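You operate a simulated robot arm through the tools that you are given. There is no shell and no other tool. Be economical: measure what you need, move in short steps, check, and stop when the job is done.

You run a simulated two-armed robot. Do the job below in one go: nothing can be reset, and whatever is moved stays where it is left.

TASK
Pour the pan into the white cup and switch off the warming plate.
Fine: the pan is on the plate, the cup in the drawer; stand it on the tank bench, drawer closed, pan back on the plate; no spill to speak of. Where these are worked on the way, their far stop is far enough and under half their travel is too little: drawer of the tank bench.
Where things are to end (x, y in the base frame): white cup within 60 mm of [510, -480].

Only the result counts: the job must be done as asked and must still hold three seconds after the hand-in. Knocking over, shifting, dropping, spilling or breaking anything else fails it.

THE ROBOT
Two 7-joint arms with four-finger grippers on one trunk, on a base that drives. Base frame: it is fixed to the floor where the robot stands at the start and does not move with it; the origin is under the middle of the robot, x ahead of it, y to its left, z up; the surface under the hand at the start is at about z = 880. Units: mm, degrees, N and s.
The left shoulder is at the start at [40, 181, 1204], the right one opposite. With the tool pointing down near the work surface each hand reaches from about 320 to 840 mm from the robot's upright axis, wherever it stands, measured 20 degrees to its own side. Places, roughly: drawer of the tank bench [500, -200, 800]; knob of the warming plate [500, -200, 900]; small pan (27x11x9 cm) [900, -700, 300]; top of the tank bench [700, -400, 900]; warming plate [600, -100, 900]. Payload 3.67 kg a hand.
Tool frame (each hand has its own): the origin (TCP) lies between the finger pads and is the grasp point; the fingertips stand 28 mm ahead of it; z points along the fingers, y is the line along which they close. The gripper opens to 112 mm. The gripper's body begins 73 mm behind the TCP.
Orientation is that of the tool frame in the base frame, as [roll, pitch, yaw] about the fixed x, y, z axes, in that order (R = Rz(yaw) Ry(pitch) Rx(roll)). With the fingers straight down and closing along the base's y, the tool's x points along the base's -x, its y along +y and its z along -z.

THE INTERFACE
- The arms move only by the tool nudge_tool. It takes "left_motion", "right_motion" or both (then of equal length, played together; a hand with none holds still); each is a list that holds one entry, the list of rows, each a list of 7 numbers: the opening in per cent of the stroke, from 0 (shut) to 100 (fully open), then the shift along the tool's x, y, z in units of 40 mm (1.0 is 40 mm), then the turn, a rotation vector about the tool's x, y, z in units of 6 degrees (1.0 is 6 degrees). In form: [[[fingers, dx, dy, dz, wx, wy, wz], ...]]. A call has 1 to 8 rows; each row shifts and turns the commanded pose from where the row before left it, along the tool's axes as they then stand. A call with a number of a shift or a turn outside -1 to 1 is refused whole. Each row takes 0.2 s and may step no farther than 50 mm and 8.6 degrees from the row before; otherwise, or with a gripper value out of range, the whole call is refused. Where a pose cannot be reached the arm comes as near as it can. A force on the tool above 40 N (or 10 N above the force at the start of the call, whichever is more), or a blocked arm, ends the call early, and 0.2 s more pass. The fingers move at their own pace and stop on an object; they squeeze with about 44 N. The grip force told is the motor's: it shows also when the fingers shut on nothing. Time passes only in rows, and 0.2 s behind the last, so rows that do not move let the fingers close. The reply holds the time, the measured pose of the TCP, the force on the tool along the base axes, the opening and the grip force, in the units named above and with some noise, with the torque about the TCP (base axes, N m) and any sound that the robot's microphone picked up.
- Cameras (640 x 400 px; columns grow to the right, rows downward): "scene" is now at [83.2, -20.4, 1410.1]; the picture's right is [-0.28, -0.96, 0.00], its down [-0.76, 0.22, -0.61] and it looks along [0.59, -0.17, -0.79] (base axes); focal length 214 px, centre (320, 200). "left" rides on the left gripper at [60, 18, -104] in its tool frame; the picture's right is [-0.29, 0.96, 0.00], its down [-0.80, -0.24, -0.55] and it looks along [-0.53, -0.16, 0.83] (tool axes); focal length 234 px, centre (320, 200). "right" rides on the right gripper at [60, -18, -104] in its tool frame; the picture's right is [0.29, 0.96, 0.00], its down [-0.80, 0.24, -0.55] and it looks along [-0.53, 0.16, 0.83] (tool axes); focal length 234 px, centre (320, 200).
- get_image(camera): a new picture of that camera. It takes no simulated time.
- lift_body(by): slides the trunk up (or, below 0, down) by that many mm; the arms and the scene camera ride with it, the base frame stays. It gives what a move gives, with no picture.
- drive_base(legs): drives the robot by 1 to 6 legs, each [ahead, left, turn to the left] in mm, mm and degrees, along the robot's own axes; the way and the turn of a leg run together, so that a leg with both is an arc; at most 1500 mm and 180 degrees a leg. The arms and the cameras ride along, it lands a little off, and it stops where it bumps. It gives what a move gives.
- pan_tilt(pan, tilt): turns the head with the scene camera to pan (to the left, within 86 degrees either way) and tilt (down, from -29 to 69), counted from straight ahead of the robot. It gives what a move gives.
- probe_pixels(camera, pixels): there is no depth. For up to 12 entries [column, row, z] of the newest picture of that camera ("zoom" is the newest enlarged one), the place [x, y] in the base frame at which the ray of that pixel passes the height z, good to about 3 mm, but the place of the scene camera against the robot may be out by one fixed shift of up to 12 mm in any direction. It takes no simulated time.
- close_up(camera, box): a new picture of the part [left, top, right, bottom] of that camera's present view, enlarged. It takes no simulated time.
- sign_off(): hands the job in; it is judged then, once.

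Go step by step. Measure first, check grasps and placings, and put right what went wrong. The budget is 80 turns and 70 pictures, counting those below and the enlarged ones. Unless the task says otherwise, let go and move clear before handing in, and close with one line.

The tools are called after ">>>" as name(argument=value, ...) on one line, values as JSON. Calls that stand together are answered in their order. nudge_tool: Moves the arms, as the interface text tells. Its arguments: {"type":"object","properties":{"left_motion":{"type":"array"},"right_motion":{"type":"array"}},"required":[]} The other tools are called the same way: lift_body (by) slides the trunk up or down; drive_base (legs) drives the base; pan_tilt (pan, tilt) turns the head that bears the scene camera; get_image (camera) takes a picture; probe_pixels (camera, pixels) gives the place at which the rays of pixels pass given heights; close_up (camera, box) takes an enlarged picture of a part of a camera's view; sign_off () hands the job in.

At the start:

```text
time: 0.0
left_position: [349.8, 29.8, 1243.2]
left_tool_rot: [-180.0, 0.0, 180.0]
left_wrist_force: [0.9, 0.6, 0.1]
left_wrist_torque: [-0.01, -0.02, -0.02]
left_grip_width: 112.0
left_gripper_force: 0.0
right_position: [433.3, -392.4, 1206.4]
right_tool_rot: [-180.0, 0.0, -180.0]
right_wrist_force: [0.1, -0.3, -0.5]
right_wrist_torque: [0.03, 0.0, -0.02]
right_grip_width: 112.3
right_gripper_force: 0.1
trunk travel left (down, up): [-325.0, 189.0]
robot x, y, heading: [3.5, -2.4, 0.1]
head pan, tilt: [-16.4, 52.1]
```

scene: 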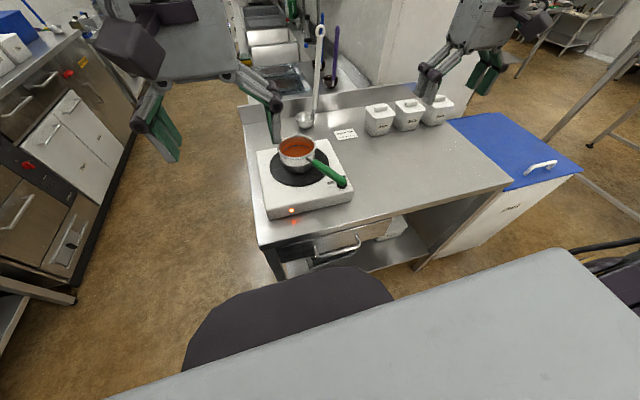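
right: 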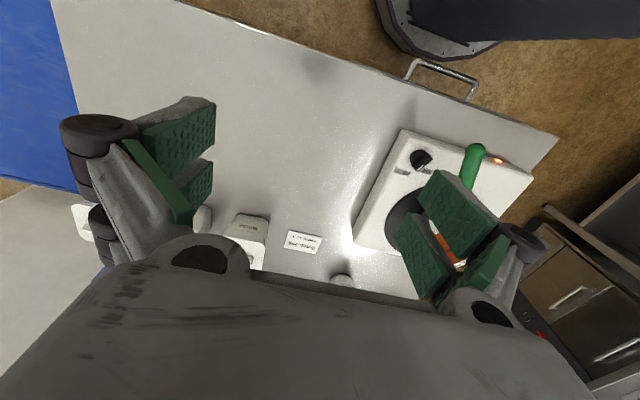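
left: 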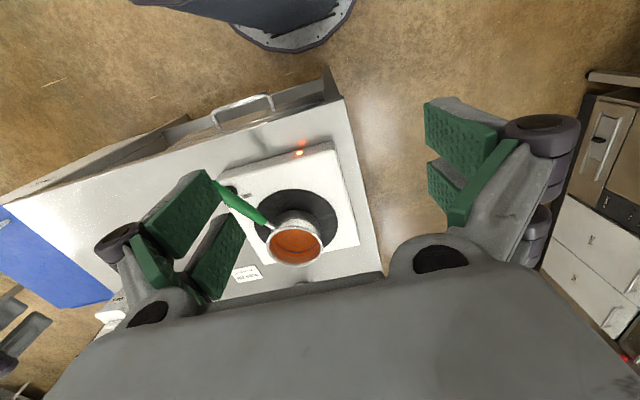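

The scene picture shows the pan on the plate near (297,150), its green handle to (343,182), the lit lamp at (291,211), and the drawer handle near (337,250). I'll enlarge and measure these.

>>> close_up(camera="scene", box=[230, 90, 430, 280])

>>> close_up(camera="right", box=[340, 40, 560, 180])

>>> probe_pixels(camera="scene", pixels=[[297, 148, 1000], [343, 182, 980], [316, 165, 980], [258, 153, 930], [336, 140, 930], [353, 190, 930], [271, 208, 930], [260, 245, 880], [510, 185, 880], [313, 255, 800], [360, 237, 800], [291, 211, 910]])

>>> probe_pixels(camera="right", pixels=[[420, 158, 940], [475, 150, 980], [497, 160, 930], [403, 130, 930], [533, 178, 930], [405, 80, 800], [475, 97, 800], [557, 137, 880], [55, 0, 880]])

>>> probe_pixels(camera="left", pixels=[[296, 240, 1000], [216, 187, 980], [268, 224, 980], [232, 190, 940], [300, 153, 930], [333, 143, 930], [357, 244, 930], [215, 122, 800], [272, 97, 800], [343, 97, 880], [326, 72, 880]])

```text
2.11 times, centred on (330, 185) of scene
```

zoom: 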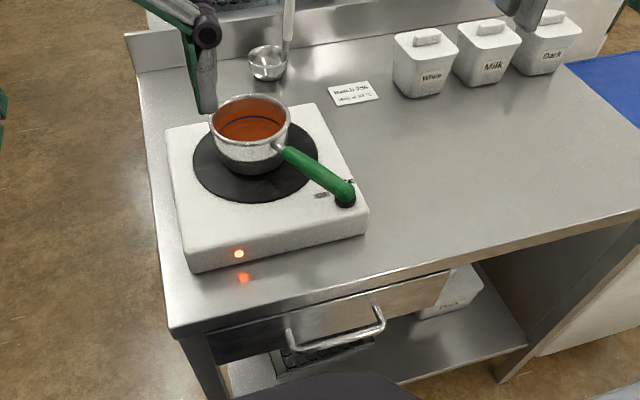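

```text
2.86 times, centred on (450, 110) of right
```

zoom: 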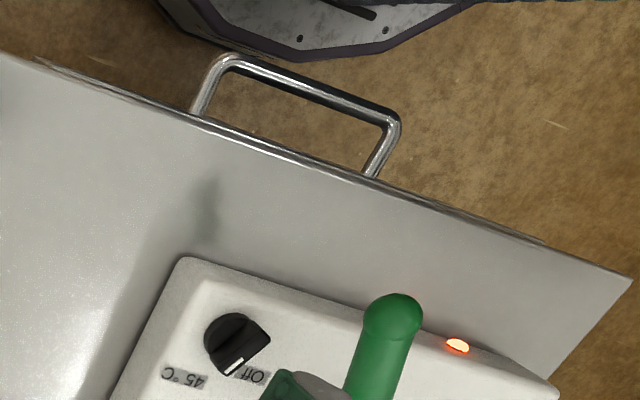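

```text
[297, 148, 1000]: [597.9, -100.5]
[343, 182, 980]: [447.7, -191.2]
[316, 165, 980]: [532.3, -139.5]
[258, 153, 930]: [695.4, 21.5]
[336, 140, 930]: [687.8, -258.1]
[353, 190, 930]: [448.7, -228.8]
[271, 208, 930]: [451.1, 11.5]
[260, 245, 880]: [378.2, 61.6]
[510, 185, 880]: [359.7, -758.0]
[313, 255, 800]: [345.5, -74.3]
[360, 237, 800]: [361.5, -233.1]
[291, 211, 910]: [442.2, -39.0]
```

```text
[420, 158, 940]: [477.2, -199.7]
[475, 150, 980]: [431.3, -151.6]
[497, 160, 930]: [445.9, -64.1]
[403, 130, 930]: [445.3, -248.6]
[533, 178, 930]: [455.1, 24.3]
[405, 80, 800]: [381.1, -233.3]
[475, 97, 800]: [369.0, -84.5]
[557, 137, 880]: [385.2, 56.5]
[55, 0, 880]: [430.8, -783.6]
```

```text
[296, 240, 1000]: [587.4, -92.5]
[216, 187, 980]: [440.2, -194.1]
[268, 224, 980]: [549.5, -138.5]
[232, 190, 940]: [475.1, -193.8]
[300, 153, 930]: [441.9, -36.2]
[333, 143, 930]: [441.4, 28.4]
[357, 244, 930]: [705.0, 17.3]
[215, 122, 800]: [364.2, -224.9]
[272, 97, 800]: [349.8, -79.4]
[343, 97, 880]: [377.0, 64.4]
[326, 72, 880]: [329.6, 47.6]
```

The right view shows the knob at about (477,-197,935), and the handle tip works out near (427,-175,1009). I'll look closer at the knob, pan, and drawer handle.

>>> close_up(camera="left", box=[200, 80, 360, 290])

>>> close_up(camera="right", box=[370, 130, 450, 190])

>>> probe_pixels(camera="right", pixels=[[417, 61, 800], [480, 82, 800]])

>>> probe_pixels(camera="left", pixels=[[213, 113, 800], [271, 95, 800]])

```text
1.90 times, centred on (280, 185) of left
```

zoom: 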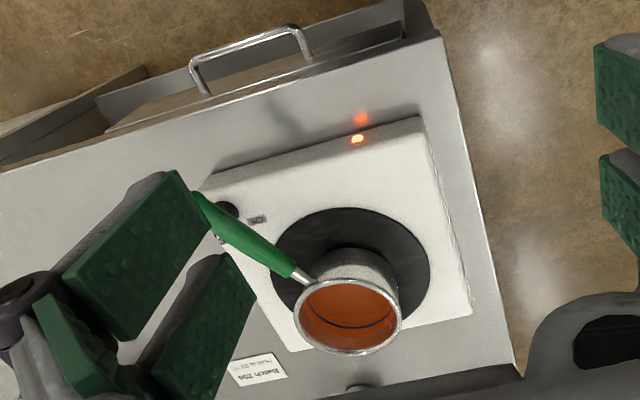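

```text
6.67 times, centred on (410, 160) of right
```

zoom: 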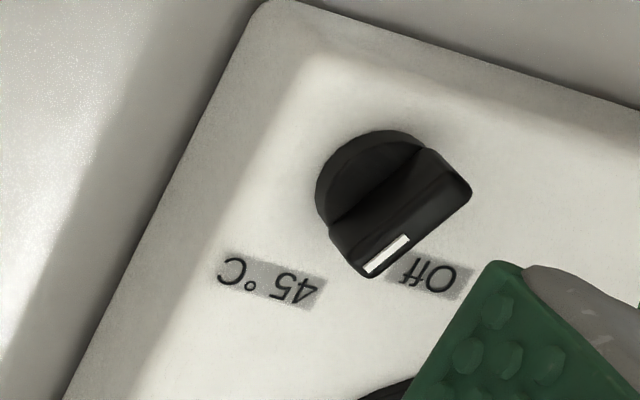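

```text
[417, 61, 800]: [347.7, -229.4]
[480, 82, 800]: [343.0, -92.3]
```

```text
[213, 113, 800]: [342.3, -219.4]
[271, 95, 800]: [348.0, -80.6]
```

The drawer handle bar comes out at x≈345, y −225…−84, z≈787. The knob's pointer is on neither label dead centre, and I'll check that later. Before backing up I'll look around.

>>> pan_tilt(pan=0, tilt=69)

>>> get_image(camera="scene")

>>> pan_tilt(pan=-86, tilt=40)

>>> get_image(camera="scene")

```text
time: 0.8
left_position: [350.4, 30.2, 1243.4]
left_tool_rot: [-180.0, 0.0, -179.8]
left_wrist_force: [-0.4, -0.3, 0.4]
left_wrist_torque: [-0.02, 0.03, -0.01]
left_grip_width: 112.0
left_gripper_force: 0.1
right_position: [433.5, -392.4, 1207.4]
right_tool_rot: [-180.0, -0.1, -180.0]
right_wrist_force: [-0.3, -0.3, 0.4]
right_wrist_torque: [0.02, 0.01, 0.0]
right_grip_width: 112.0
right_gripper_force: 0.0
trunk travel left (down, up): [-325.0, 189.0]
robot x, y, heading: [1.9, 1.2, -0.1]
head pan, tilt: [0.0, 68.8]
```

```text
62 pictures are left
```

scene: 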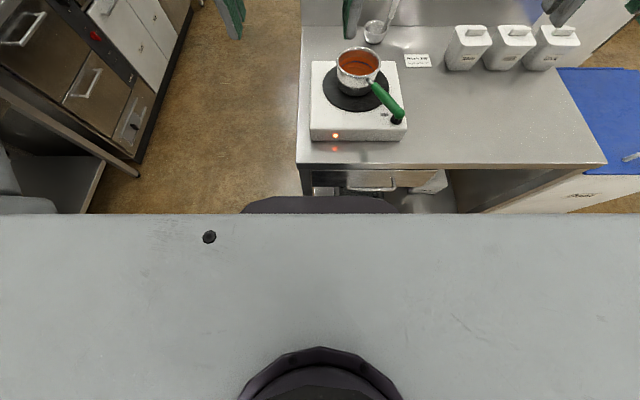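

```text
time: 2.4
left_position: [349.9, 29.9, 1242.9]
left_tool_rot: [-180.0, 0.0, 180.0]
left_wrist_force: [-0.1, 0.3, -0.6]
left_wrist_torque: [-0.01, 0.0, 0.02]
left_grip_width: 112.0
left_gripper_force: 0.1
right_position: [433.0, -392.5, 1206.3]
right_tool_rot: [-180.0, 0.1, -180.0]
right_wrist_force: [-0.5, -0.5, -0.2]
right_wrist_torque: [-0.01, 0.01, -0.03]
right_grip_width: 112.0
right_gripper_force: 0.0
trunk travel left (down, up): [-325.0, 189.0]
robot x, y, heading: [1.6, -1.8, 0.1]
head pan, tilt: [-85.9, 40.0]
```

```text
61 pictures are left
```

scene: 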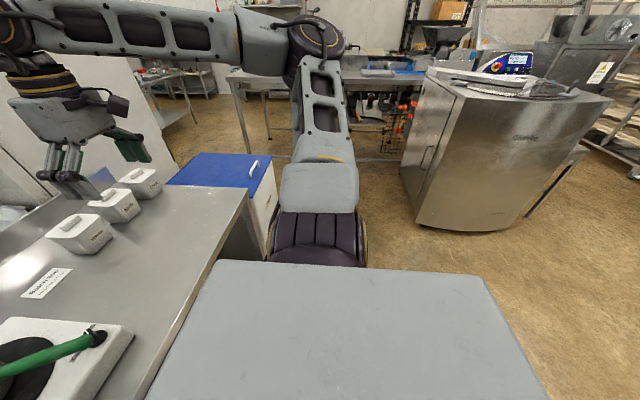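

The big grey panel is the robot's own torso, and the floor to the right is clear. I'll back off 350 mm to give the drawer room and look at the drawer.

>>> drive_base(legs=[[-350, 0, 0]])

>>> pan_tilt(pan=-10, tilt=45)

>>> get_image(camera="scene")

>>> get_image(camera="right")

```text
time: 4.7
left_position: [2.0, 28.0, 1242.8]
left_tool_rot: [180.0, 0.0, 179.6]
left_wrist_force: [0.2, 0.3, 0.5]
left_wrist_torque: [-0.01, -0.02, -0.03]
left_grip_width: 111.8
left_gripper_force: 0.0
right_position: [81.6, -395.6, 1206.3]
right_tool_rot: [180.0, 0.0, 179.6]
right_wrist_force: [1.0, -0.2, -1.0]
right_wrist_torque: [0.01, -0.03, 0.01]
right_grip_width: 112.0
right_gripper_force: 0.1
trunk travel left (down, up): [-325.0, 189.0]
robot x, y, heading: [-343.8, 1.3, -0.4]
head pan, tilt: [-85.9, 40.0]
```

```text
time: 6.2
left_position: [1.9, 28.2, 1242.0]
left_tool_rot: [180.0, 0.0, 179.7]
left_wrist_force: [-0.4, -0.4, 0.1]
left_wrist_torque: [-0.01, -0.01, 0.01]
left_grip_width: 112.0
left_gripper_force: 0.0
right_position: [81.6, -396.0, 1206.2]
right_tool_rot: [180.0, 0.0, 179.6]
right_wrist_force: [0.4, 0.3, 0.3]
right_wrist_torque: [0.0, -0.01, 0.0]
right_grip_width: 112.1
right_gripper_force: 0.1
trunk travel left (down, up): [-325.0, 189.0]
robot x, y, heading: [-349.7, 3.1, -0.1]
head pan, tilt: [-10.0, 45.0]
```

```text
60 pictures are left
```

scene: 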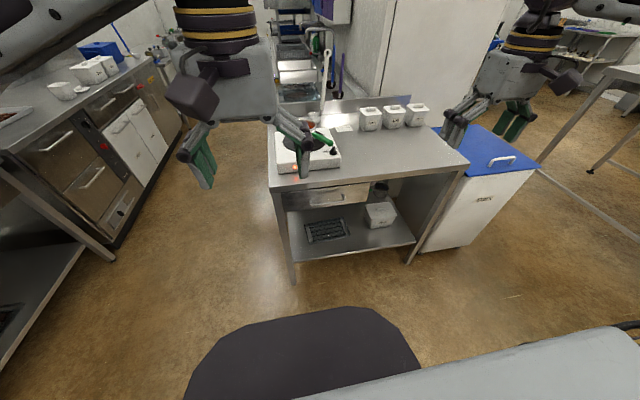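

```text
59 pictures are left
```

right: 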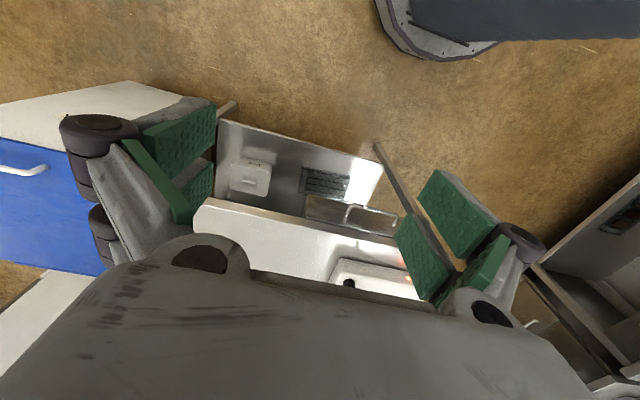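

>>> close_up(camera="scene", box=[265, 150, 425, 250])

>>> probe_pixels(camera="scene", pixels=[[313, 204, 787], [366, 197, 787], [278, 187, 880], [467, 162, 880]])

>>> close_up(camera="right", box=[280, 160, 440, 260])

```text
4.00 times, centred on (345, 200) of scene
```

zoom: 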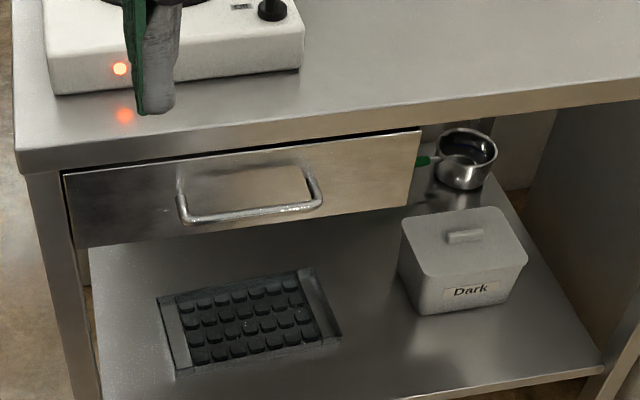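

```text
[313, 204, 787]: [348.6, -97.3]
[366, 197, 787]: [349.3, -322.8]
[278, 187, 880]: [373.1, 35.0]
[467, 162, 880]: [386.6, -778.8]
```

```text
4.00 times, centred on (360, 210) of right
```

zoom: 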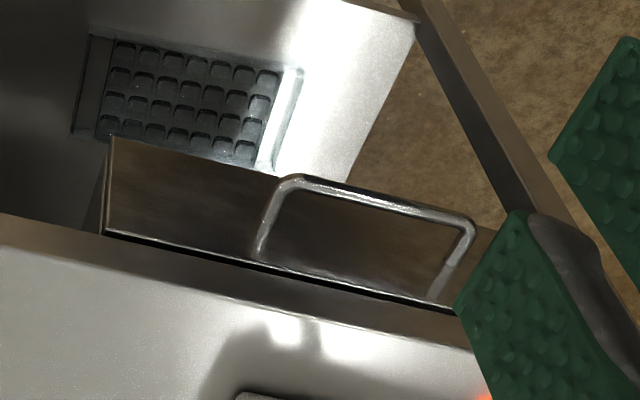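

Drawer bar is confirmed at x≈348, y≈−155. I'll yaw the right hand by 90° while lowering it in the free space in front.

>>> nudge_tool(right_motion=[[[100, 0, 0, 0.5, 0, 0, 1], [100, 0, 0, 0.5, 0, 0, 1], [100, 0, 0, 0.5, 0, 0, 1], [100, 0, 0, 0.5, 0, 0, 1], [100, 0, 0, 0.5, 0, 0, 1], [100, 0, 0, 0.5, 0, 0, 1], [100, 0, 0, 0.5, 0, 0, 1], [100, 0, 0, 0.5, 0, 0, 1]]])

>>> nudge_tool(right_motion=[[[100, 0, 0, 0.5, 0, 0, 1], [100, 0, 0, 0.5, 0, 0, 1], [100, 0, 0, 0.5, 0, 0, 1], [100, 0, 0, 0.5, 0, 0, 1], [100, 0, 0, 0.5, 0, 0, 1], [100, 0, 0, 0.5, 0, 0, 1], [100, 0, 0, 0.5, 0, 0, 1]]])

```text
time: 8.0
left_position: [1.8, 28.2, 1243.2]
left_tool_rot: [179.9, 0.1, 179.7]
left_wrist_force: [0.3, -0.6, 0.6]
left_wrist_torque: [0.02, 0.0, 0.02]
left_grip_width: 112.0
left_gripper_force: 0.1
right_position: [83.0, -397.4, 1045.2]
right_tool_rot: [-179.9, -0.1, 131.5]
right_wrist_force: [-0.4, -0.4, 0.6]
right_wrist_torque: [0.0, -0.02, 0.01]
right_grip_width: 112.2
right_gripper_force: 0.1
trunk travel left (down, up): [-325.0, 189.0]
robot x, y, heading: [-350.8, -0.9, -0.4]
head pan, tilt: [-10.0, 45.0]
```

```text
time: 9.6
left_position: [1.9, 28.4, 1243.4]
left_tool_rot: [180.0, -0.1, 179.7]
left_wrist_force: [0.1, 0.0, 0.0]
left_wrist_torque: [0.0, 0.0, 0.0]
left_grip_width: 111.9
left_gripper_force: 0.1
right_position: [83.1, -394.8, 907.3]
right_tool_rot: [180.0, 0.1, 89.5]
right_wrist_force: [0.2, -0.8, -0.6]
right_wrist_torque: [0.02, 0.03, -0.02]
right_grip_width: 112.0
right_gripper_force: 0.1
trunk travel left (down, up): [-325.0, 189.0]
robot x, y, heading: [-347.3, 1.0, -0.5]
head pan, tilt: [-10.0, 45.0]
```

Yaw is done (89.5°). Next I'll tilt 45° forward while sliding to y≈−155.

>>> nudge_tool(right_motion=[[[60, 0.75, 0, 0, -0.9375, 0, 0], [60, 0.75, 0, 0, -0.9375, 0, 0], [60, 0.75, 0, 0, -0.9375, 0, 0], [60, 0.75, 0, 0, -0.9375, 0, 0], [60, 0.75, 0, 0, -0.9375, 0, 0], [60, 0.75, 0, 0, -0.9375, 0, 0], [60, 0.75, 0, 0, -0.9375, 0, 0], [60, 0.75, 0, 0, -0.9375, 0, 0]]])

```text
time: 11.4
left_position: [3.2, 29.3, 1242.0]
left_tool_rot: [-179.9, -0.2, 179.6]
left_wrist_force: [0.7, 0.5, -0.8]
left_wrist_torque: [-0.02, -0.01, 0.0]
left_grip_width: 111.9
left_gripper_force: 0.0
right_position: [90.3, -151.4, 904.8]
right_tool_rot: [135.0, -0.1, 89.6]
right_wrist_force: [0.1, 0.2, 0.0]
right_wrist_torque: [-0.05, -0.03, -0.02]
right_grip_width: 67.0
right_gripper_force: 0.1
right hand out of reach, approached as far as the arm can: row 7
trunk travel left (down, up): [-325.0, 189.0]
robot x, y, heading: [-349.0, 2.4, -0.6]
head pan, tilt: [-10.0, 45.0]
```

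The tilt is correct, with tool z = (0.7, 0, −0.7). I'll move to the pre-grasp at (294, −153, 838) and look.

>>> nudge_tool(right_motion=[[[35, 0, 0.404, 0.8, 0, 0, 0], [35, 0, 0.404, 0.8, 0, 0, 0], [35, 0, 0.404, 0.8, 0, 0, 0], [35, 0, 0.404, 0.8, 0, 0, 0], [35, 0, 0.404, 0.8, 0, 0, 0], [35, 0, 0.404, 0.8, 0, 0, 0]]])

>>> get_image(camera="right")

>>> close_up(camera="scene", box=[265, 150, 425, 250])

```text
time: 12.8
left_position: [4.0, 29.5, 1243.3]
left_tool_rot: [-180.0, -0.1, 179.7]
left_wrist_force: [-0.3, -0.5, 0.9]
left_wrist_torque: [0.01, 0.01, 0.0]
left_grip_width: 112.0
left_gripper_force: 0.1
right_position: [280.4, -185.0, 867.9]
right_tool_rot: [135.1, -0.1, 89.7]
right_wrist_force: [-0.6, 0.5, 0.2]
right_wrist_torque: [0.04, -0.01, 0.0]
right_grip_width: 39.3
right_gripper_force: 0.0
right hand out of reach, approached as far as the arm can: row 4, 5, 6
trunk travel left (down, up): [-325.0, 189.0]
robot x, y, heading: [-348.1, 1.8, -0.3]
head pan, tilt: [-10.0, 45.0]
```

```text
56 pictures are left
```

right: 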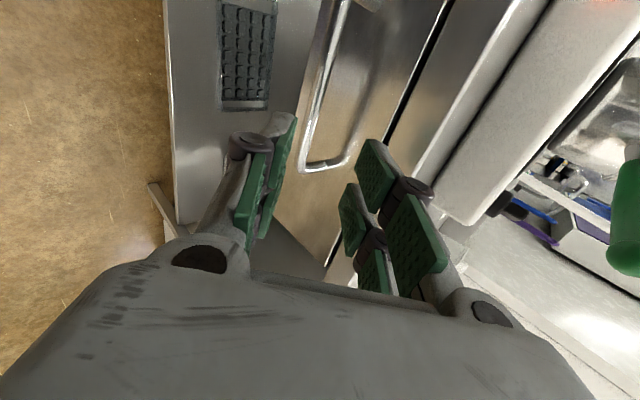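

```text
4.00 times, centred on (345, 200) of scene
```

zoom: 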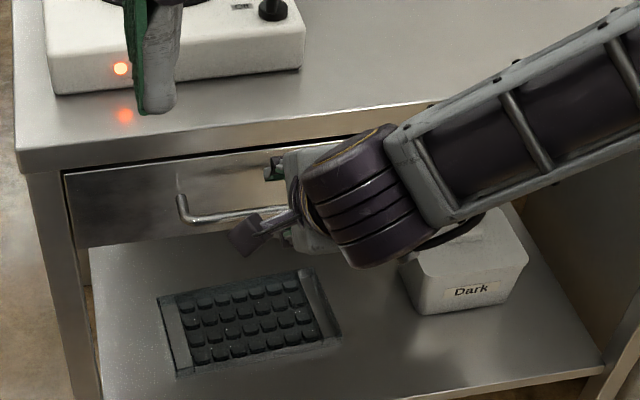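

The arm is at its reach limit and y slipped to −185. I'll retract, lower the trunk 200 mm, and approach again.

>>> nudge_tool(right_motion=[[[35, 0, -0.404, -0.8, 0, 0, 0], [35, 0, -0.404, -0.8, 0, 0, 0], [35, 0, -0.404, -0.8, 0, 0, 0], [35, 0, -0.404, -0.8, 0, 0, 0]]])

>>> lift_body(by=-200)

```text
time: 13.8
left_position: [0.1, 28.3, 1243.3]
left_tool_rot: [180.0, 0.0, 179.7]
left_wrist_force: [-0.1, 0.1, -0.2]
left_wrist_torque: [0.0, 0.0, -0.02]
left_grip_width: 111.8
left_gripper_force: 0.1
right_position: [145.5, -183.7, 914.0]
right_tool_rot: [135.1, 0.1, 89.6]
right_wrist_force: [-0.3, 0.4, -0.5]
right_wrist_torque: [-0.01, 0.01, 0.0]
right_grip_width: 39.0
right_gripper_force: 0.0
trunk travel left (down, up): [-325.0, 189.0]
robot x, y, heading: [-349.1, 2.2, -0.4]
head pan, tilt: [-10.0, 45.0]
```

```text
time: 15.9
left_position: [2.5, 28.6, 1044.5]
left_tool_rot: [180.0, 0.1, 179.7]
left_wrist_force: [-0.1, 0.0, -0.2]
left_wrist_torque: [0.04, -0.02, 0.02]
left_grip_width: 112.1
left_gripper_force: 0.1
right_position: [145.1, -182.4, 714.2]
right_tool_rot: [135.1, 0.0, 89.6]
right_wrist_force: [-0.1, 0.0, -0.3]
right_wrist_torque: [0.0, 0.0, -0.01]
right_grip_width: 39.1
right_gripper_force: 0.0
trunk travel left (down, up): [-125.0, 389.0]
robot x, y, heading: [-346.8, 3.6, -0.3]
head pan, tilt: [-10.0, 45.0]
```

The trunk is lowered. Approaching the pre-grasp again.

>>> nudge_tool(right_motion=[[[30, 0.135, 0.965, 0.09, 0, 0, 0], [30, 0.135, 0.965, 0.09, 0, 0, 0], [30, 0.135, 0.965, 0.09, 0, 0, 0], [30, 0.135, 0.965, 0.09, 0, 0, 0], [30, 0.135, 0.965, 0.09, 0, 0, 0]]])

>>> get_image(camera="right")

```text
time: 17.1
left_position: [1.9, 28.7, 1043.1]
left_tool_rot: [-180.0, 0.0, 179.6]
left_wrist_force: [0.9, -0.3, -0.2]
left_wrist_torque: [-0.04, 0.01, 0.02]
left_grip_width: 112.0
left_gripper_force: 0.0
right_position: [297.1, -158.7, 836.4]
right_tool_rot: [135.1, 0.0, 89.6]
right_wrist_force: [0.7, 0.5, -0.4]
right_wrist_torque: [0.03, -0.02, -0.02]
right_grip_width: 33.9
right_gripper_force: 0.2
trunk travel left (down, up): [-125.0, 389.0]
robot x, y, heading: [-352.3, 6.3, -0.2]
head pan, tilt: [-10.0, 45.0]
```

```text
54 pictures are left
```

right: 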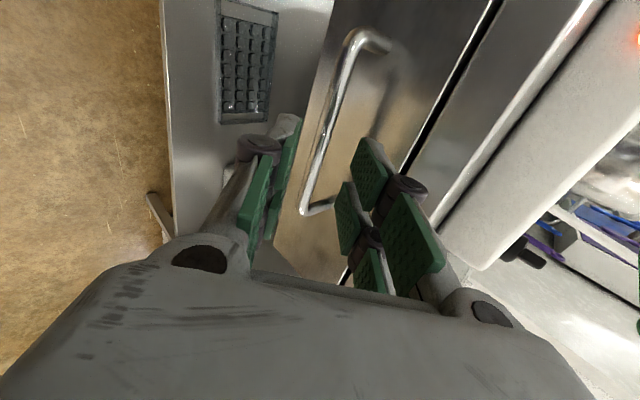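

The bar runs from about (303,208) to (347,45) and lies between the fingers. I'll probe it for alignment.

>>> probe_pixels(camera="right", pixels=[[303, 210, 787], [350, 37, 787], [322, 130, 787], [303, 210, 800], [350, 37, 800], [335, 205, 800], [385, 50, 800]])

```text
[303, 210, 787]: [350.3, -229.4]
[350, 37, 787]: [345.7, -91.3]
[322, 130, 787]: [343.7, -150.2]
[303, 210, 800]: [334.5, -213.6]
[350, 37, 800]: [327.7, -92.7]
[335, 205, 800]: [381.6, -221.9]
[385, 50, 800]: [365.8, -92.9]
```

The bar is on the tool axis, about 70 mm ahead. I'll advance 62 mm and close.

>>> nudge_tool(right_motion=[[[30, 0, 0, 0.5, 0, 0, 0], [30, 0, 0, 0.5, 0, 0, 0], [30, 0, 0, 0.55, 0, 0, 0], [0, 0, 0, 0, 0, 0, 0], [0, 0, 0, 0, 0, 0, 0], [0, 0, 0, 0, 0, 0, 0]]])

>>> get_image(camera="right")

```text
time: 18.6
left_position: [2.4, 28.6, 1044.0]
left_tool_rot: [-180.0, 0.0, 179.7]
left_wrist_force: [-0.5, 0.5, -0.2]
left_wrist_torque: [0.02, 0.04, -0.04]
left_grip_width: 111.6
left_gripper_force: 0.2
right_position: [340.7, -160.6, 793.7]
right_tool_rot: [135.2, 0.0, 89.5]
right_wrist_force: [0.3, -0.7, -3.1]
right_wrist_torque: [0.36, -0.01, -0.02]
right_grip_width: 10.8
right_gripper_force: 45.1
trunk travel left (down, up): [-125.0, 389.0]
robot x, y, heading: [-349.1, 0.9, -0.3]
head pan, tilt: [-10.0, 45.0]
```

```text
53 pictures are left
```

right: 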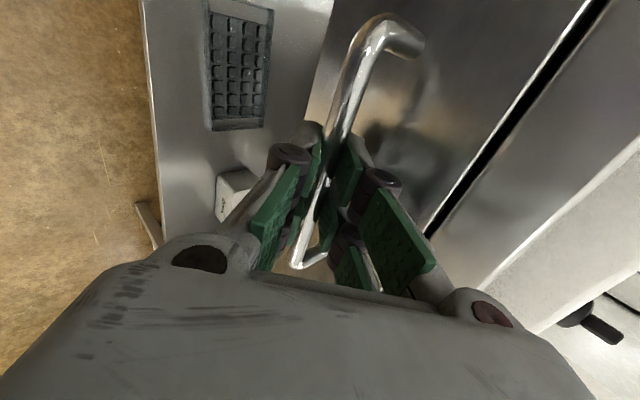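

The bar is gripped (10.8 mm, 45 N). I'll pull the drawer toward the robot.

>>> nudge_tool(right_motion=[[[0, 0, -0.4, -0.4, 0, 0, 0], [0, 0, -0.5, -0.5, 0, 0, 0], [0, 0, -0.5, -0.5, 0, 0, 0], [0, 0, -0.5, -0.5, 0, 0, 0], [0, 0, -0.5, -0.5, 0, 0, 0], [0, 0, -0.5, -0.5, 0, 0, 0]]])

>>> get_image(camera="scene")

```text
time: 19.9
left_position: [0.7, 27.0, 1042.8]
left_tool_rot: [179.8, 0.0, 179.5]
left_wrist_force: [-0.5, -0.2, 0.8]
left_wrist_torque: [0.0, -0.04, -0.03]
left_grip_width: 111.9
left_gripper_force: 0.1
right_position: [172.7, -160.6, 793.3]
right_tool_rot: [134.9, -0.1, 89.5]
right_wrist_force: [-2.0, -29.1, 2.0]
right_wrist_torque: [-0.37, -0.02, 0.12]
right_grip_width: 10.8
right_gripper_force: 45.2
trunk travel left (down, up): [-125.0, 389.0]
robot x, y, heading: [-349.6, 1.5, -0.4]
head pan, tilt: [-10.0, 45.0]
```

```text
52 pictures are left
```

scene: 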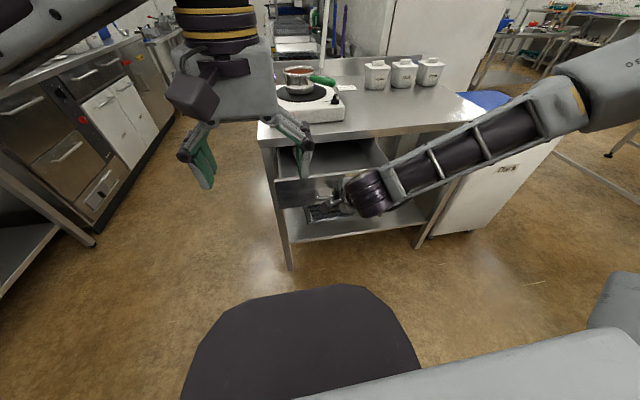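

The drawer has opened about 168 mm, with a −29 N side load building on y. I'll ease toward −y and pull on to the stop.

>>> nudge_tool(right_motion=[[[0, -0.08, -0.3, -0.3, 0, 0, 0], [0, -0.04, -0.4, -0.4, 0, 0, 0], [0, 0, -0.4, -0.4, 0, 0, 0], [0, 0, -0.4, -0.4, 0, 0, 0], [0, 0, -0.4, -0.4, 0, 0, 0]]])

>>> get_image(camera="left")

```text
time: 21.0
left_position: [1.7, 26.6, 1042.8]
left_tool_rot: [180.0, -0.1, 179.5]
left_wrist_force: [0.6, -0.5, -0.3]
left_wrist_torque: [0.02, 0.01, -0.03]
left_grip_width: 111.9
left_gripper_force: 0.1
right_position: [119.4, -151.0, 791.5]
right_tool_rot: [134.4, 0.4, 89.1]
right_wrist_force: [-1.1, -8.5, 10.4]
right_wrist_torque: [-1.03, 0.01, -0.57]
right_grip_width: 11.0
right_gripper_force: 45.4
right hand out of reach, approached as far as the arm can: row 3, 4, 5
trunk travel left (down, up): [-125.0, 389.0]
robot x, y, heading: [-351.8, 1.3, -0.7]
head pan, tilt: [-10.0, 45.0]
stopped in row 5 (right hand): the force on the tool passed its limit at 72 N (the readings are from after the stop); the commanded pose is now the measured one
```

```text
51 pictures are left
```

left: 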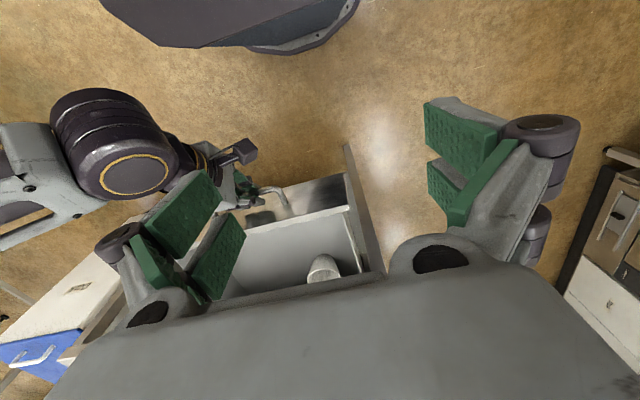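

The arm reached its inner limit with the drawer open about 220 mm, and the cup is visible at (323,268) near the bench edge. I'll draw the drawer a bit more by driving back with the grip held.

>>> drive_base(legs=[[-70, 0, 0]])

>>> get_image(camera="left")

```text
time: 22.1
left_position: [-71.1, 27.6, 1044.7]
left_tool_rot: [179.9, 0.1, 179.6]
left_wrist_force: [-0.7, -0.8, 0.6]
left_wrist_torque: [-0.01, -0.07, -0.01]
left_grip_width: 112.1
left_gripper_force: 0.2
right_position: [46.1, -151.4, 791.7]
right_tool_rot: [134.4, 0.1, 89.4]
right_wrist_force: [0.4, -24.3, 12.7]
right_wrist_torque: [-0.13, -0.09, 0.15]
right_grip_width: 10.8
right_gripper_force: 44.8
trunk travel left (down, up): [-125.0, 389.0]
robot x, y, heading: [-418.5, 1.3, -0.5]
head pan, tilt: [-10.0, 45.0]
```

```text
50 pictures are left
```

left: 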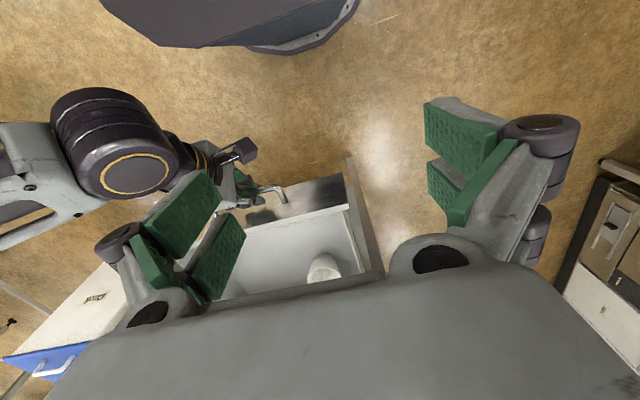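

The drawer is open about 295 mm. I'll locate the cup.

>>> close_up(camera="left", box=[220, 170, 400, 300])

>>> pan_tilt(pan=0, tilt=50)

>>> get_image(camera="scene")

>>> probe_pixels(camera="left", pixels=[[323, 276, 780], [323, 276, 830], [323, 262, 780], [323, 262, 830]])

```text
3.08 times, centred on (310, 235) of left
```

zoom: 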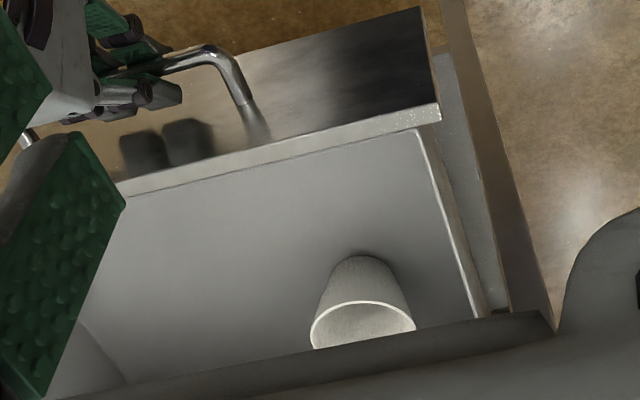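

```text
time: 22.8
left_position: [-69.2, 27.1, 1043.1]
left_tool_rot: [-180.0, 0.0, 179.7]
left_wrist_force: [0.2, 0.5, -0.2]
left_wrist_torque: [0.01, -0.03, -0.04]
left_grip_width: 112.0
left_gripper_force: 0.0
right_position: [48.3, -150.8, 790.7]
right_tool_rot: [134.4, 0.3, 89.1]
right_wrist_force: [0.3, -10.6, 10.1]
right_wrist_torque: [-0.82, -0.05, -0.43]
right_grip_width: 10.6
right_gripper_force: 45.0
trunk travel left (down, up): [-125.0, 389.0]
robot x, y, heading: [-421.8, 1.8, -0.2]
head pan, tilt: [0.0, 50.0]
```

```text
48 pictures are left
```

scene: 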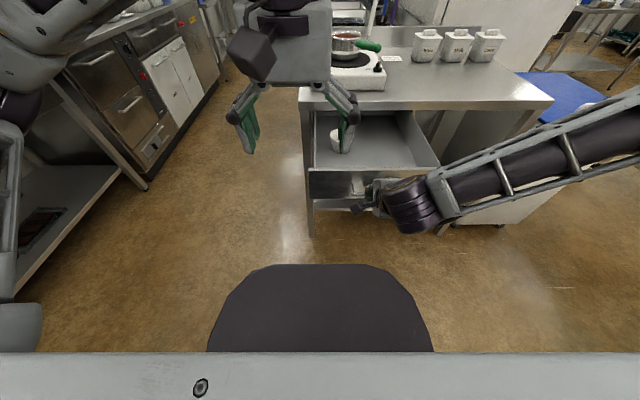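

```text
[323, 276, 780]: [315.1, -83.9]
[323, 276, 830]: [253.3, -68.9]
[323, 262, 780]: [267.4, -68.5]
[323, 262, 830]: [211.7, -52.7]
```

The cup stands upright in the drawer's left rear, near (255,−65). I'll release the handle and back the right hand off along its axis.

>>> nudge_tool(right_motion=[[[33, 0, 0, 0, 0, 0, 0], [33, 0, 0, 0, 0, 0, 0], [33, 0, 0, -0.5, 0, 0, 0], [33, 0, 0, -0.5, 0, 0, 0], [33, 0, 0, -0.5, 0, 0, 0], [33, 0, 0, -0.5, 0, 0, 0]]])

>>> get_image(camera="right")

```text
time: 24.2
left_position: [-69.4, 28.2, 1043.9]
left_tool_rot: [179.9, 0.0, 179.5]
left_wrist_force: [-0.1, 0.1, -0.4]
left_wrist_torque: [0.0, 0.0, 0.01]
left_grip_width: 112.1
left_gripper_force: 0.1
right_position: [42.5, -123.0, 841.7]
right_tool_rot: [134.6, 0.3, 89.2]
right_wrist_force: [0.4, -0.2, 0.4]
right_wrist_torque: [0.02, 0.02, 0.01]
right_grip_width: 36.8
right_gripper_force: 0.1
right hand out of reach, approached as far as the arm can: row 3, 4, 5, 6
trunk travel left (down, up): [-125.0, 389.0]
robot x, y, heading: [-420.8, 2.5, -0.5]
head pan, tilt: [0.0, 50.0]
```

```text
47 pictures are left
```

right: 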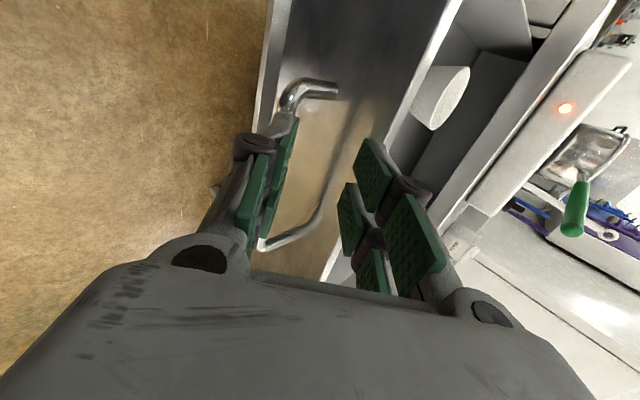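

The hand came off the bar. I'll raise the trunk to get clear and then straighten the tool.

>>> lift_body(by=250)

>>> nudge_tool(right_motion=[[[100, 0, 0, 0, 0.95, 0, 0], [100, 0, 0, 0, 0.95, 0, 0], [100, 0, 0, 0, 0.95, 0, 0], [100, 0, 0, 0, 0.95, 0, 0], [100, 0, 0, 0, 0.95, 0, 0], [100, 0, 0, 0, 0.95, 0, 0], [100, 0, 0, 0, 0.95, 0, 0], [100, 0, 0, 0, 0.92, 0, 0]]])

>>> get_image(camera="right")

>>> get_image(camera="scene")

```text
time: 26.8
left_position: [-69.2, 28.0, 1293.3]
left_tool_rot: [180.0, 0.1, 179.6]
left_wrist_force: [0.2, -0.3, -0.7]
left_wrist_torque: [-0.01, -0.03, 0.02]
left_grip_width: 112.1
left_gripper_force: 0.0
right_position: [43.2, -124.1, 1089.9]
right_tool_rot: [134.6, 0.3, 89.2]
right_wrist_force: [0.5, -0.4, -0.4]
right_wrist_torque: [0.01, 0.0, 0.0]
right_grip_width: 37.0
right_gripper_force: 0.0
trunk travel left (down, up): [-375.0, 139.0]
robot x, y, heading: [-417.3, -1.7, -0.6]
head pan, tilt: [0.0, 50.0]
```

```text
time: 28.6
left_position: [-68.4, 29.1, 1293.7]
left_tool_rot: [-180.0, -0.1, 179.6]
left_wrist_force: [0.0, -0.1, -0.4]
left_wrist_torque: [0.01, -0.02, -0.02]
left_grip_width: 111.9
left_gripper_force: 0.0
right_position: [42.2, -124.2, 1091.0]
right_tool_rot: [-179.8, 0.3, 89.2]
right_wrist_force: [-0.5, 0.3, -0.5]
right_wrist_torque: [-0.04, 0.03, 0.04]
right_grip_width: 112.2
right_gripper_force: 0.0
trunk travel left (down, up): [-375.0, 139.0]
robot x, y, heading: [-418.2, -2.2, -0.8]
head pan, tilt: [0.0, 50.0]
```

```text
46 pictures are left
```

right: 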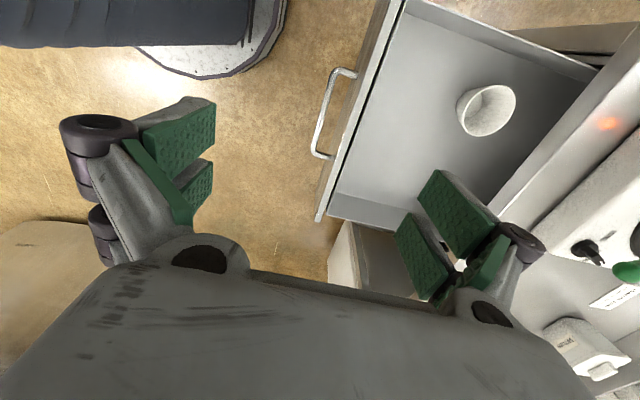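

```text
45 pictures are left
```

scene: 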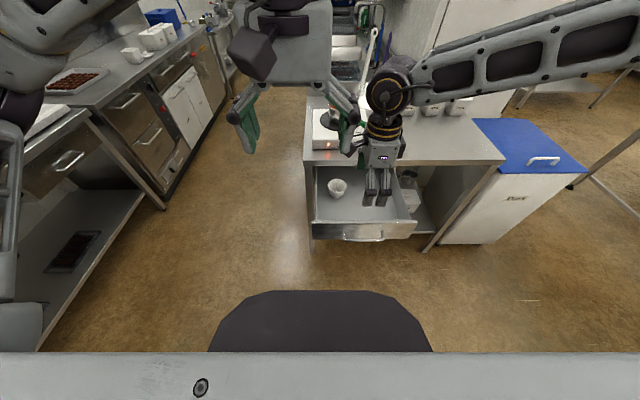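

Clear view now: in the right camera the cup rim centre is about (491,106). I'll enlarge and triangulate.

>>> close_up(camera="right", box=[420, 60, 560, 160])

>>> close_up(camera="scene", box=[300, 140, 420, 250])

```text
4.00 times, centred on (490, 110) of right
```

zoom: 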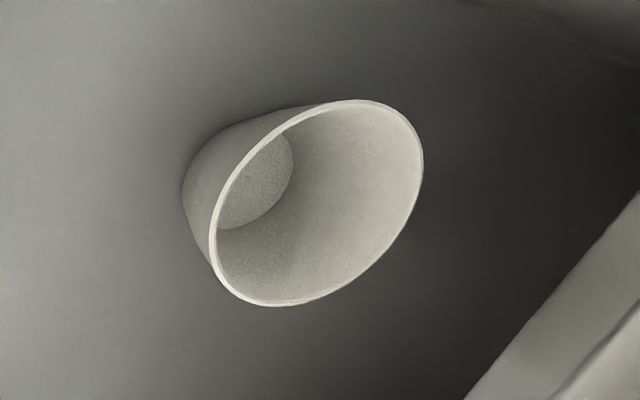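

```text
3.64 times, centred on (360, 195) of scene
```

zoom: 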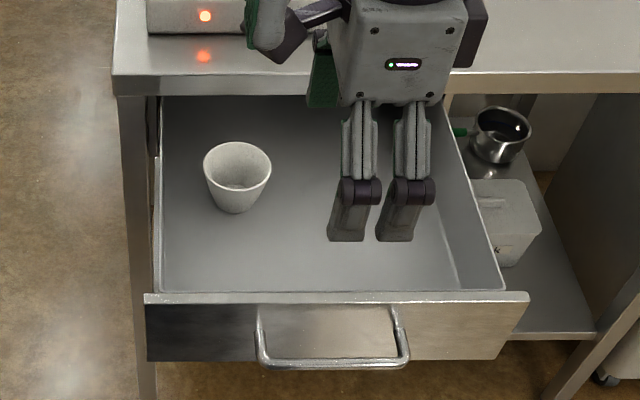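

>>> probe_pixels(camera="right", pixels=[[489.5, 110.75, 800], [489.5, 110.75, 850], [473.75, 105, 770], [462.5, 128.5, 850], [515.5, 100, 850], [498, 85, 850], [483, 136.5, 850], [473.75, 105, 800]])

>>> probe_pixels(camera="scene", pixels=[[337.2, 185.1, 800], [337.2, 185.1, 850], [328.1, 184, 850], [346.5, 185.4, 850], [337.2, 197.2, 770], [337.2, 197.2, 800]])

```text
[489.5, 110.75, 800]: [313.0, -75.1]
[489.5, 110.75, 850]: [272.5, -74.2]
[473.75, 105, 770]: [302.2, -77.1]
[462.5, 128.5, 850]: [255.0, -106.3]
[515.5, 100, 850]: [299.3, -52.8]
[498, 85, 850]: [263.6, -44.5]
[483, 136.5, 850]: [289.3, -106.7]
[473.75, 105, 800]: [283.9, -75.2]
```

```text
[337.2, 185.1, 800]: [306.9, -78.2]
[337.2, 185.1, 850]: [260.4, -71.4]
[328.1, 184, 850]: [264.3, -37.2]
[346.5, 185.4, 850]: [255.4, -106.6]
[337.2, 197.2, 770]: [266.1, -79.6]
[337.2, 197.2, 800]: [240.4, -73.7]
```

The rim is about 70 mm across and near (270,−75), but its height is uncertain. I'll bring the right hand above the cup for a second viewpoint.

>>> nudge_tool(right_motion=[[[100, 0.2, 0.95, 0.38, 0, 0, 0], [100, 0.2, 0.95, 0.38, 0, 0, 0], [100, 0.2, 0.95, 0.38, 0, 0, 0], [100, 0.2, 0.95, 0.38, 0, 0, 0], [100, 0.2, 0.95, 0.38, 0, 0, 0], [100, 0.2, 0.95, 0.38, 0, 0, 0]]])

>>> get_image(camera="right")

```text
time: 29.9
left_position: [-68.0, 27.8, 1294.5]
left_tool_rot: [180.0, -0.1, 179.5]
left_wrist_force: [-0.3, -1.5, 0.7]
left_wrist_torque: [0.0, 0.0, -0.04]
left_grip_width: 111.9
left_gripper_force: 0.1
right_position: [188.9, -166.3, 1032.0]
right_tool_rot: [180.0, 0.3, 89.2]
right_wrist_force: [0.3, 0.2, 0.1]
right_wrist_torque: [0.01, 0.02, 0.02]
right_grip_width: 112.0
right_gripper_force: 0.0
right hand out of reach, approached as far as the arm can: row 3, 4, 5, 6
trunk travel left (down, up): [-375.0, 139.0]
robot x, y, heading: [-417.8, 5.7, -0.7]
head pan, tilt: [0.0, 50.0]
```

```text
42 pictures are left
```

right: 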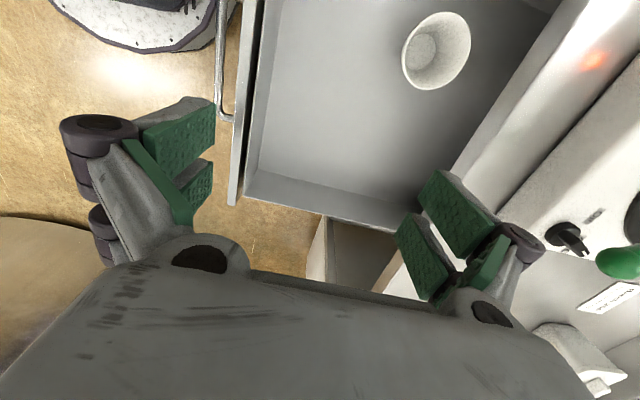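

The arm is out of reach again, so the base must come closer. I'll retract the hand first, then drive forward 140 mm.

>>> nudge_tool(right_motion=[[[100, 0, -0.95, -0.2, 0, 0, 0], [100, 0, -0.95, -0.2, 0, 0, 0], [100, 0, -0.95, -0.2, 0, 0, 0], [100, 0, -0.95, -0.2, 0, 0, 0]]])

>>> drive_base(legs=[[140, 0, 0]])

```text
time: 30.9
left_position: [-70.4, 27.8, 1294.2]
left_tool_rot: [180.0, 0.1, 179.6]
left_wrist_force: [-0.2, 0.2, -0.2]
left_wrist_torque: [-0.02, -0.06, -0.02]
left_grip_width: 112.2
left_gripper_force: 0.1
right_position: [36.1, -165.3, 1066.6]
right_tool_rot: [-179.9, 0.2, 89.2]
right_wrist_force: [-1.1, 0.2, 0.2]
right_wrist_torque: [0.02, -0.05, 0.0]
right_grip_width: 112.0
right_gripper_force: 0.0
trunk travel left (down, up): [-375.0, 139.0]
robot x, y, heading: [-417.3, 4.7, -0.5]
head pan, tilt: [0.0, 50.0]
```

```text
time: 32.3
left_position: [70.2, 26.0, 1293.9]
left_tool_rot: [179.9, 0.1, 179.5]
left_wrist_force: [-1.7, -0.3, 0.8]
left_wrist_torque: [0.01, 0.0, -0.02]
left_grip_width: 111.8
left_gripper_force: 0.1
right_position: [175.6, -167.3, 1067.8]
right_tool_rot: [-180.0, 0.2, 89.0]
right_wrist_force: [0.8, 0.5, 0.2]
right_wrist_torque: [0.01, -0.03, 0.01]
right_grip_width: 112.1
right_gripper_force: 0.0
trunk travel left (down, up): [-375.0, 139.0]
robot x, y, heading: [-279.9, 0.2, -0.6]
head pan, tilt: [0.0, 50.0]
```

>>> nudge_tool(right_motion=[[[100, 0.575, 0.58, 0.42, 0, 0, 0], [100, 0.575, 0.58, 0.42, 0, 0, 0], [100, 0.575, 0.58, 0.42, 0, 0, 0], [100, 0.575, 0.58, 0.42, 0, 0, 0]]])

>>> get_image(camera="right")

```text
time: 33.3
left_position: [69.6, 25.0, 1293.7]
left_tool_rot: [180.0, 0.1, 179.5]
left_wrist_force: [-0.1, -0.1, -0.8]
left_wrist_torque: [-0.01, -0.05, -0.01]
left_grip_width: 111.9
left_gripper_force: 0.1
right_position: [248.0, -108.6, 1014.1]
right_tool_rot: [179.9, 0.1, 89.0]
right_wrist_force: [-0.1, -0.2, -0.8]
right_wrist_torque: [0.01, -0.04, 0.02]
right_grip_width: 112.2
right_gripper_force: 0.1
right hand out of reach, approached as far as the arm can: row 3, 4
trunk travel left (down, up): [-375.0, 139.0]
robot x, y, heading: [-278.8, 1.1, -0.4]
head pan, tilt: [0.0, 50.0]
```

```text
41 pictures are left
```

right: 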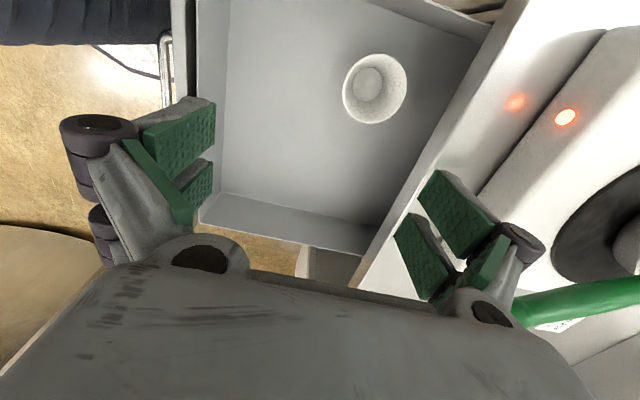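

I'll measure the cup and drawer wall from this view; the cup rim is at (374,88).

>>> close_up(camera="right", box=[330, 40, 430, 140])

>>> probe_pixels(camera="right", pixels=[[374.5, 88.5, 800], [374.5, 88.5, 850], [367.5, 84, 770], [344, 88, 840], [405, 88, 840], [222, 190, 770], [372, 225, 770], [478, 42, 770], [478, 42, 830], [372, 225, 830], [374, 5, 770]])

```text
4.00 times, centred on (380, 90) of right
```

zoom: 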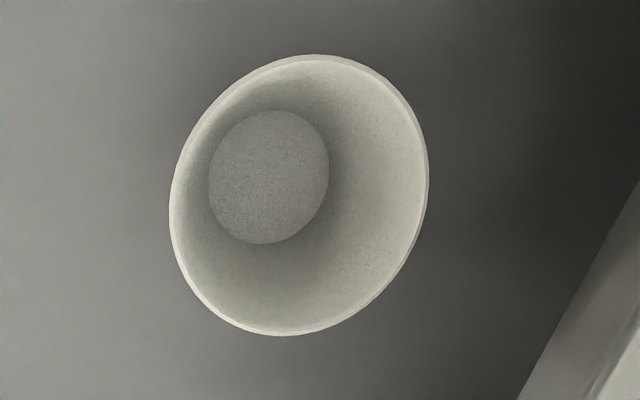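

```text
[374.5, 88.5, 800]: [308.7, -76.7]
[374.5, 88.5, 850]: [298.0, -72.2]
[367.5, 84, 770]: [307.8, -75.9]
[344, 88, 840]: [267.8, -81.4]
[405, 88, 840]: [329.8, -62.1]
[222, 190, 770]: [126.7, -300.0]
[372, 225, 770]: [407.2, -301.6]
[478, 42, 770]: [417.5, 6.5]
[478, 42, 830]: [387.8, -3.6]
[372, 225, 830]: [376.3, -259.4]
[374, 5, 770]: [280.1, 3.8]
```

Triangulated: cup centre (308,−76), rim z≈807, drawer floor z≈753, left wall at y≈4. Closing along y clears both the bench edge and the wall, so I'll yaw the hand back by 90°.

>>> nudge_tool(right_motion=[[[85, 0, 0, 0, 0, 0, -1], [85, 0, 0, 0, 0, 0, -1], [85, 0, 0, 0, 0, 0, -1], [85, 0, 0, 0, 0, 0, -1], [85, 0, 0, 0, 0, 0, -1], [85, 0, 0, 0, 0, 0, -1], [85, 0, 0, 0, 0, 0, -1], [85, 0, 0, 0, 0, 0, -1]]])

>>> nudge_tool(right_motion=[[[85, 0, 0, 0, 0, 0, -1], [85, 0, 0, 0, 0, 0, -1], [85, 0, 0, 0, 0, 0, -1], [85, 0, 0, 0, 0, 0, -1], [85, 0, 0, 0, 0, 0, -1], [85, 0, 0, 0, 0, 0, -1], [85, 0, 0, 0, 0, 0, -0.83]]])

```text
time: 35.1
left_position: [70.1, 26.1, 1293.4]
left_tool_rot: [-179.9, 0.0, 179.5]
left_wrist_force: [0.7, 0.5, 0.3]
left_wrist_torque: [0.0, -0.01, 0.03]
left_grip_width: 112.3
left_gripper_force: 0.1
right_position: [247.7, -108.9, 1013.6]
right_tool_rot: [-179.9, 0.1, 137.2]
right_wrist_force: [0.0, -0.6, 0.5]
right_wrist_torque: [-0.02, 0.03, 0.0]
right_grip_width: 95.2
right_gripper_force: 0.1
trunk travel left (down, up): [-375.0, 139.0]
robot x, y, heading: [-280.2, 0.8, -0.5]
head pan, tilt: [0.0, 50.0]
```

```text
time: 36.7
left_position: [71.1, 26.3, 1293.2]
left_tool_rot: [-179.9, 0.0, 179.5]
left_wrist_force: [0.0, 0.2, -0.1]
left_wrist_torque: [-0.01, 0.03, 0.0]
left_grip_width: 111.7
left_gripper_force: 0.0
right_position: [249.7, -107.4, 1014.3]
right_tool_rot: [-179.9, 0.1, 178.2]
right_wrist_force: [0.1, -1.0, -0.6]
right_wrist_torque: [0.0, 0.03, 0.02]
right_grip_width: 95.2
right_gripper_force: 0.1
trunk travel left (down, up): [-375.0, 139.0]
robot x, y, heading: [-280.3, 2.2, -0.7]
head pan, tilt: [0.0, 50.0]
```

>>> nudge_tool(right_motion=[[[85, -0.37, 0.2, 0.6, 0, 0, 0], [85, -0.37, 0.2, 0.6, 0, 0, 0], [85, -0.37, 0.2, 0.6, 0, 0, 0], [85, -0.37, 0.2, 0.6, 0, 0, 0]]])

>>> get_image(camera="right")

```text
time: 37.7
left_position: [71.0, 26.0, 1293.0]
left_tool_rot: [180.0, 0.0, 179.5]
left_wrist_force: [-0.7, -0.2, 0.8]
left_wrist_torque: [0.01, 0.01, 0.01]
left_grip_width: 112.1
left_gripper_force: 0.0
right_position: [259.2, -145.5, 954.6]
right_tool_rot: [-179.9, 0.1, 178.0]
right_wrist_force: [0.1, -0.6, -0.6]
right_wrist_torque: [0.02, 0.01, 0.0]
right_grip_width: 95.0
right_gripper_force: 0.0
right hand out of reach, approached as far as the arm can: row 1, 2, 3, 4
trunk travel left (down, up): [-375.0, 139.0]
robot x, y, heading: [-280.7, 1.0, -0.6]
head pan, tilt: [0.0, 50.0]
```

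```text
39 pictures are left
```

right: 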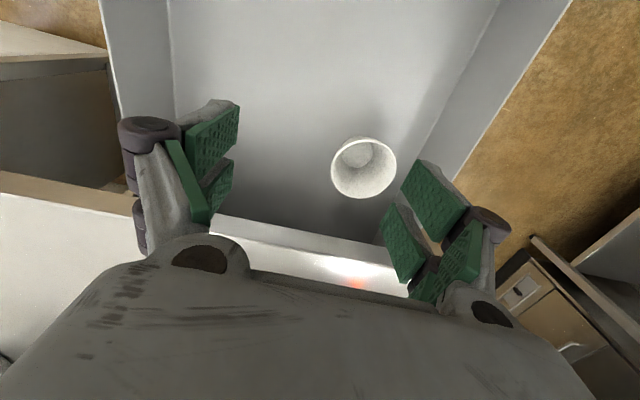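

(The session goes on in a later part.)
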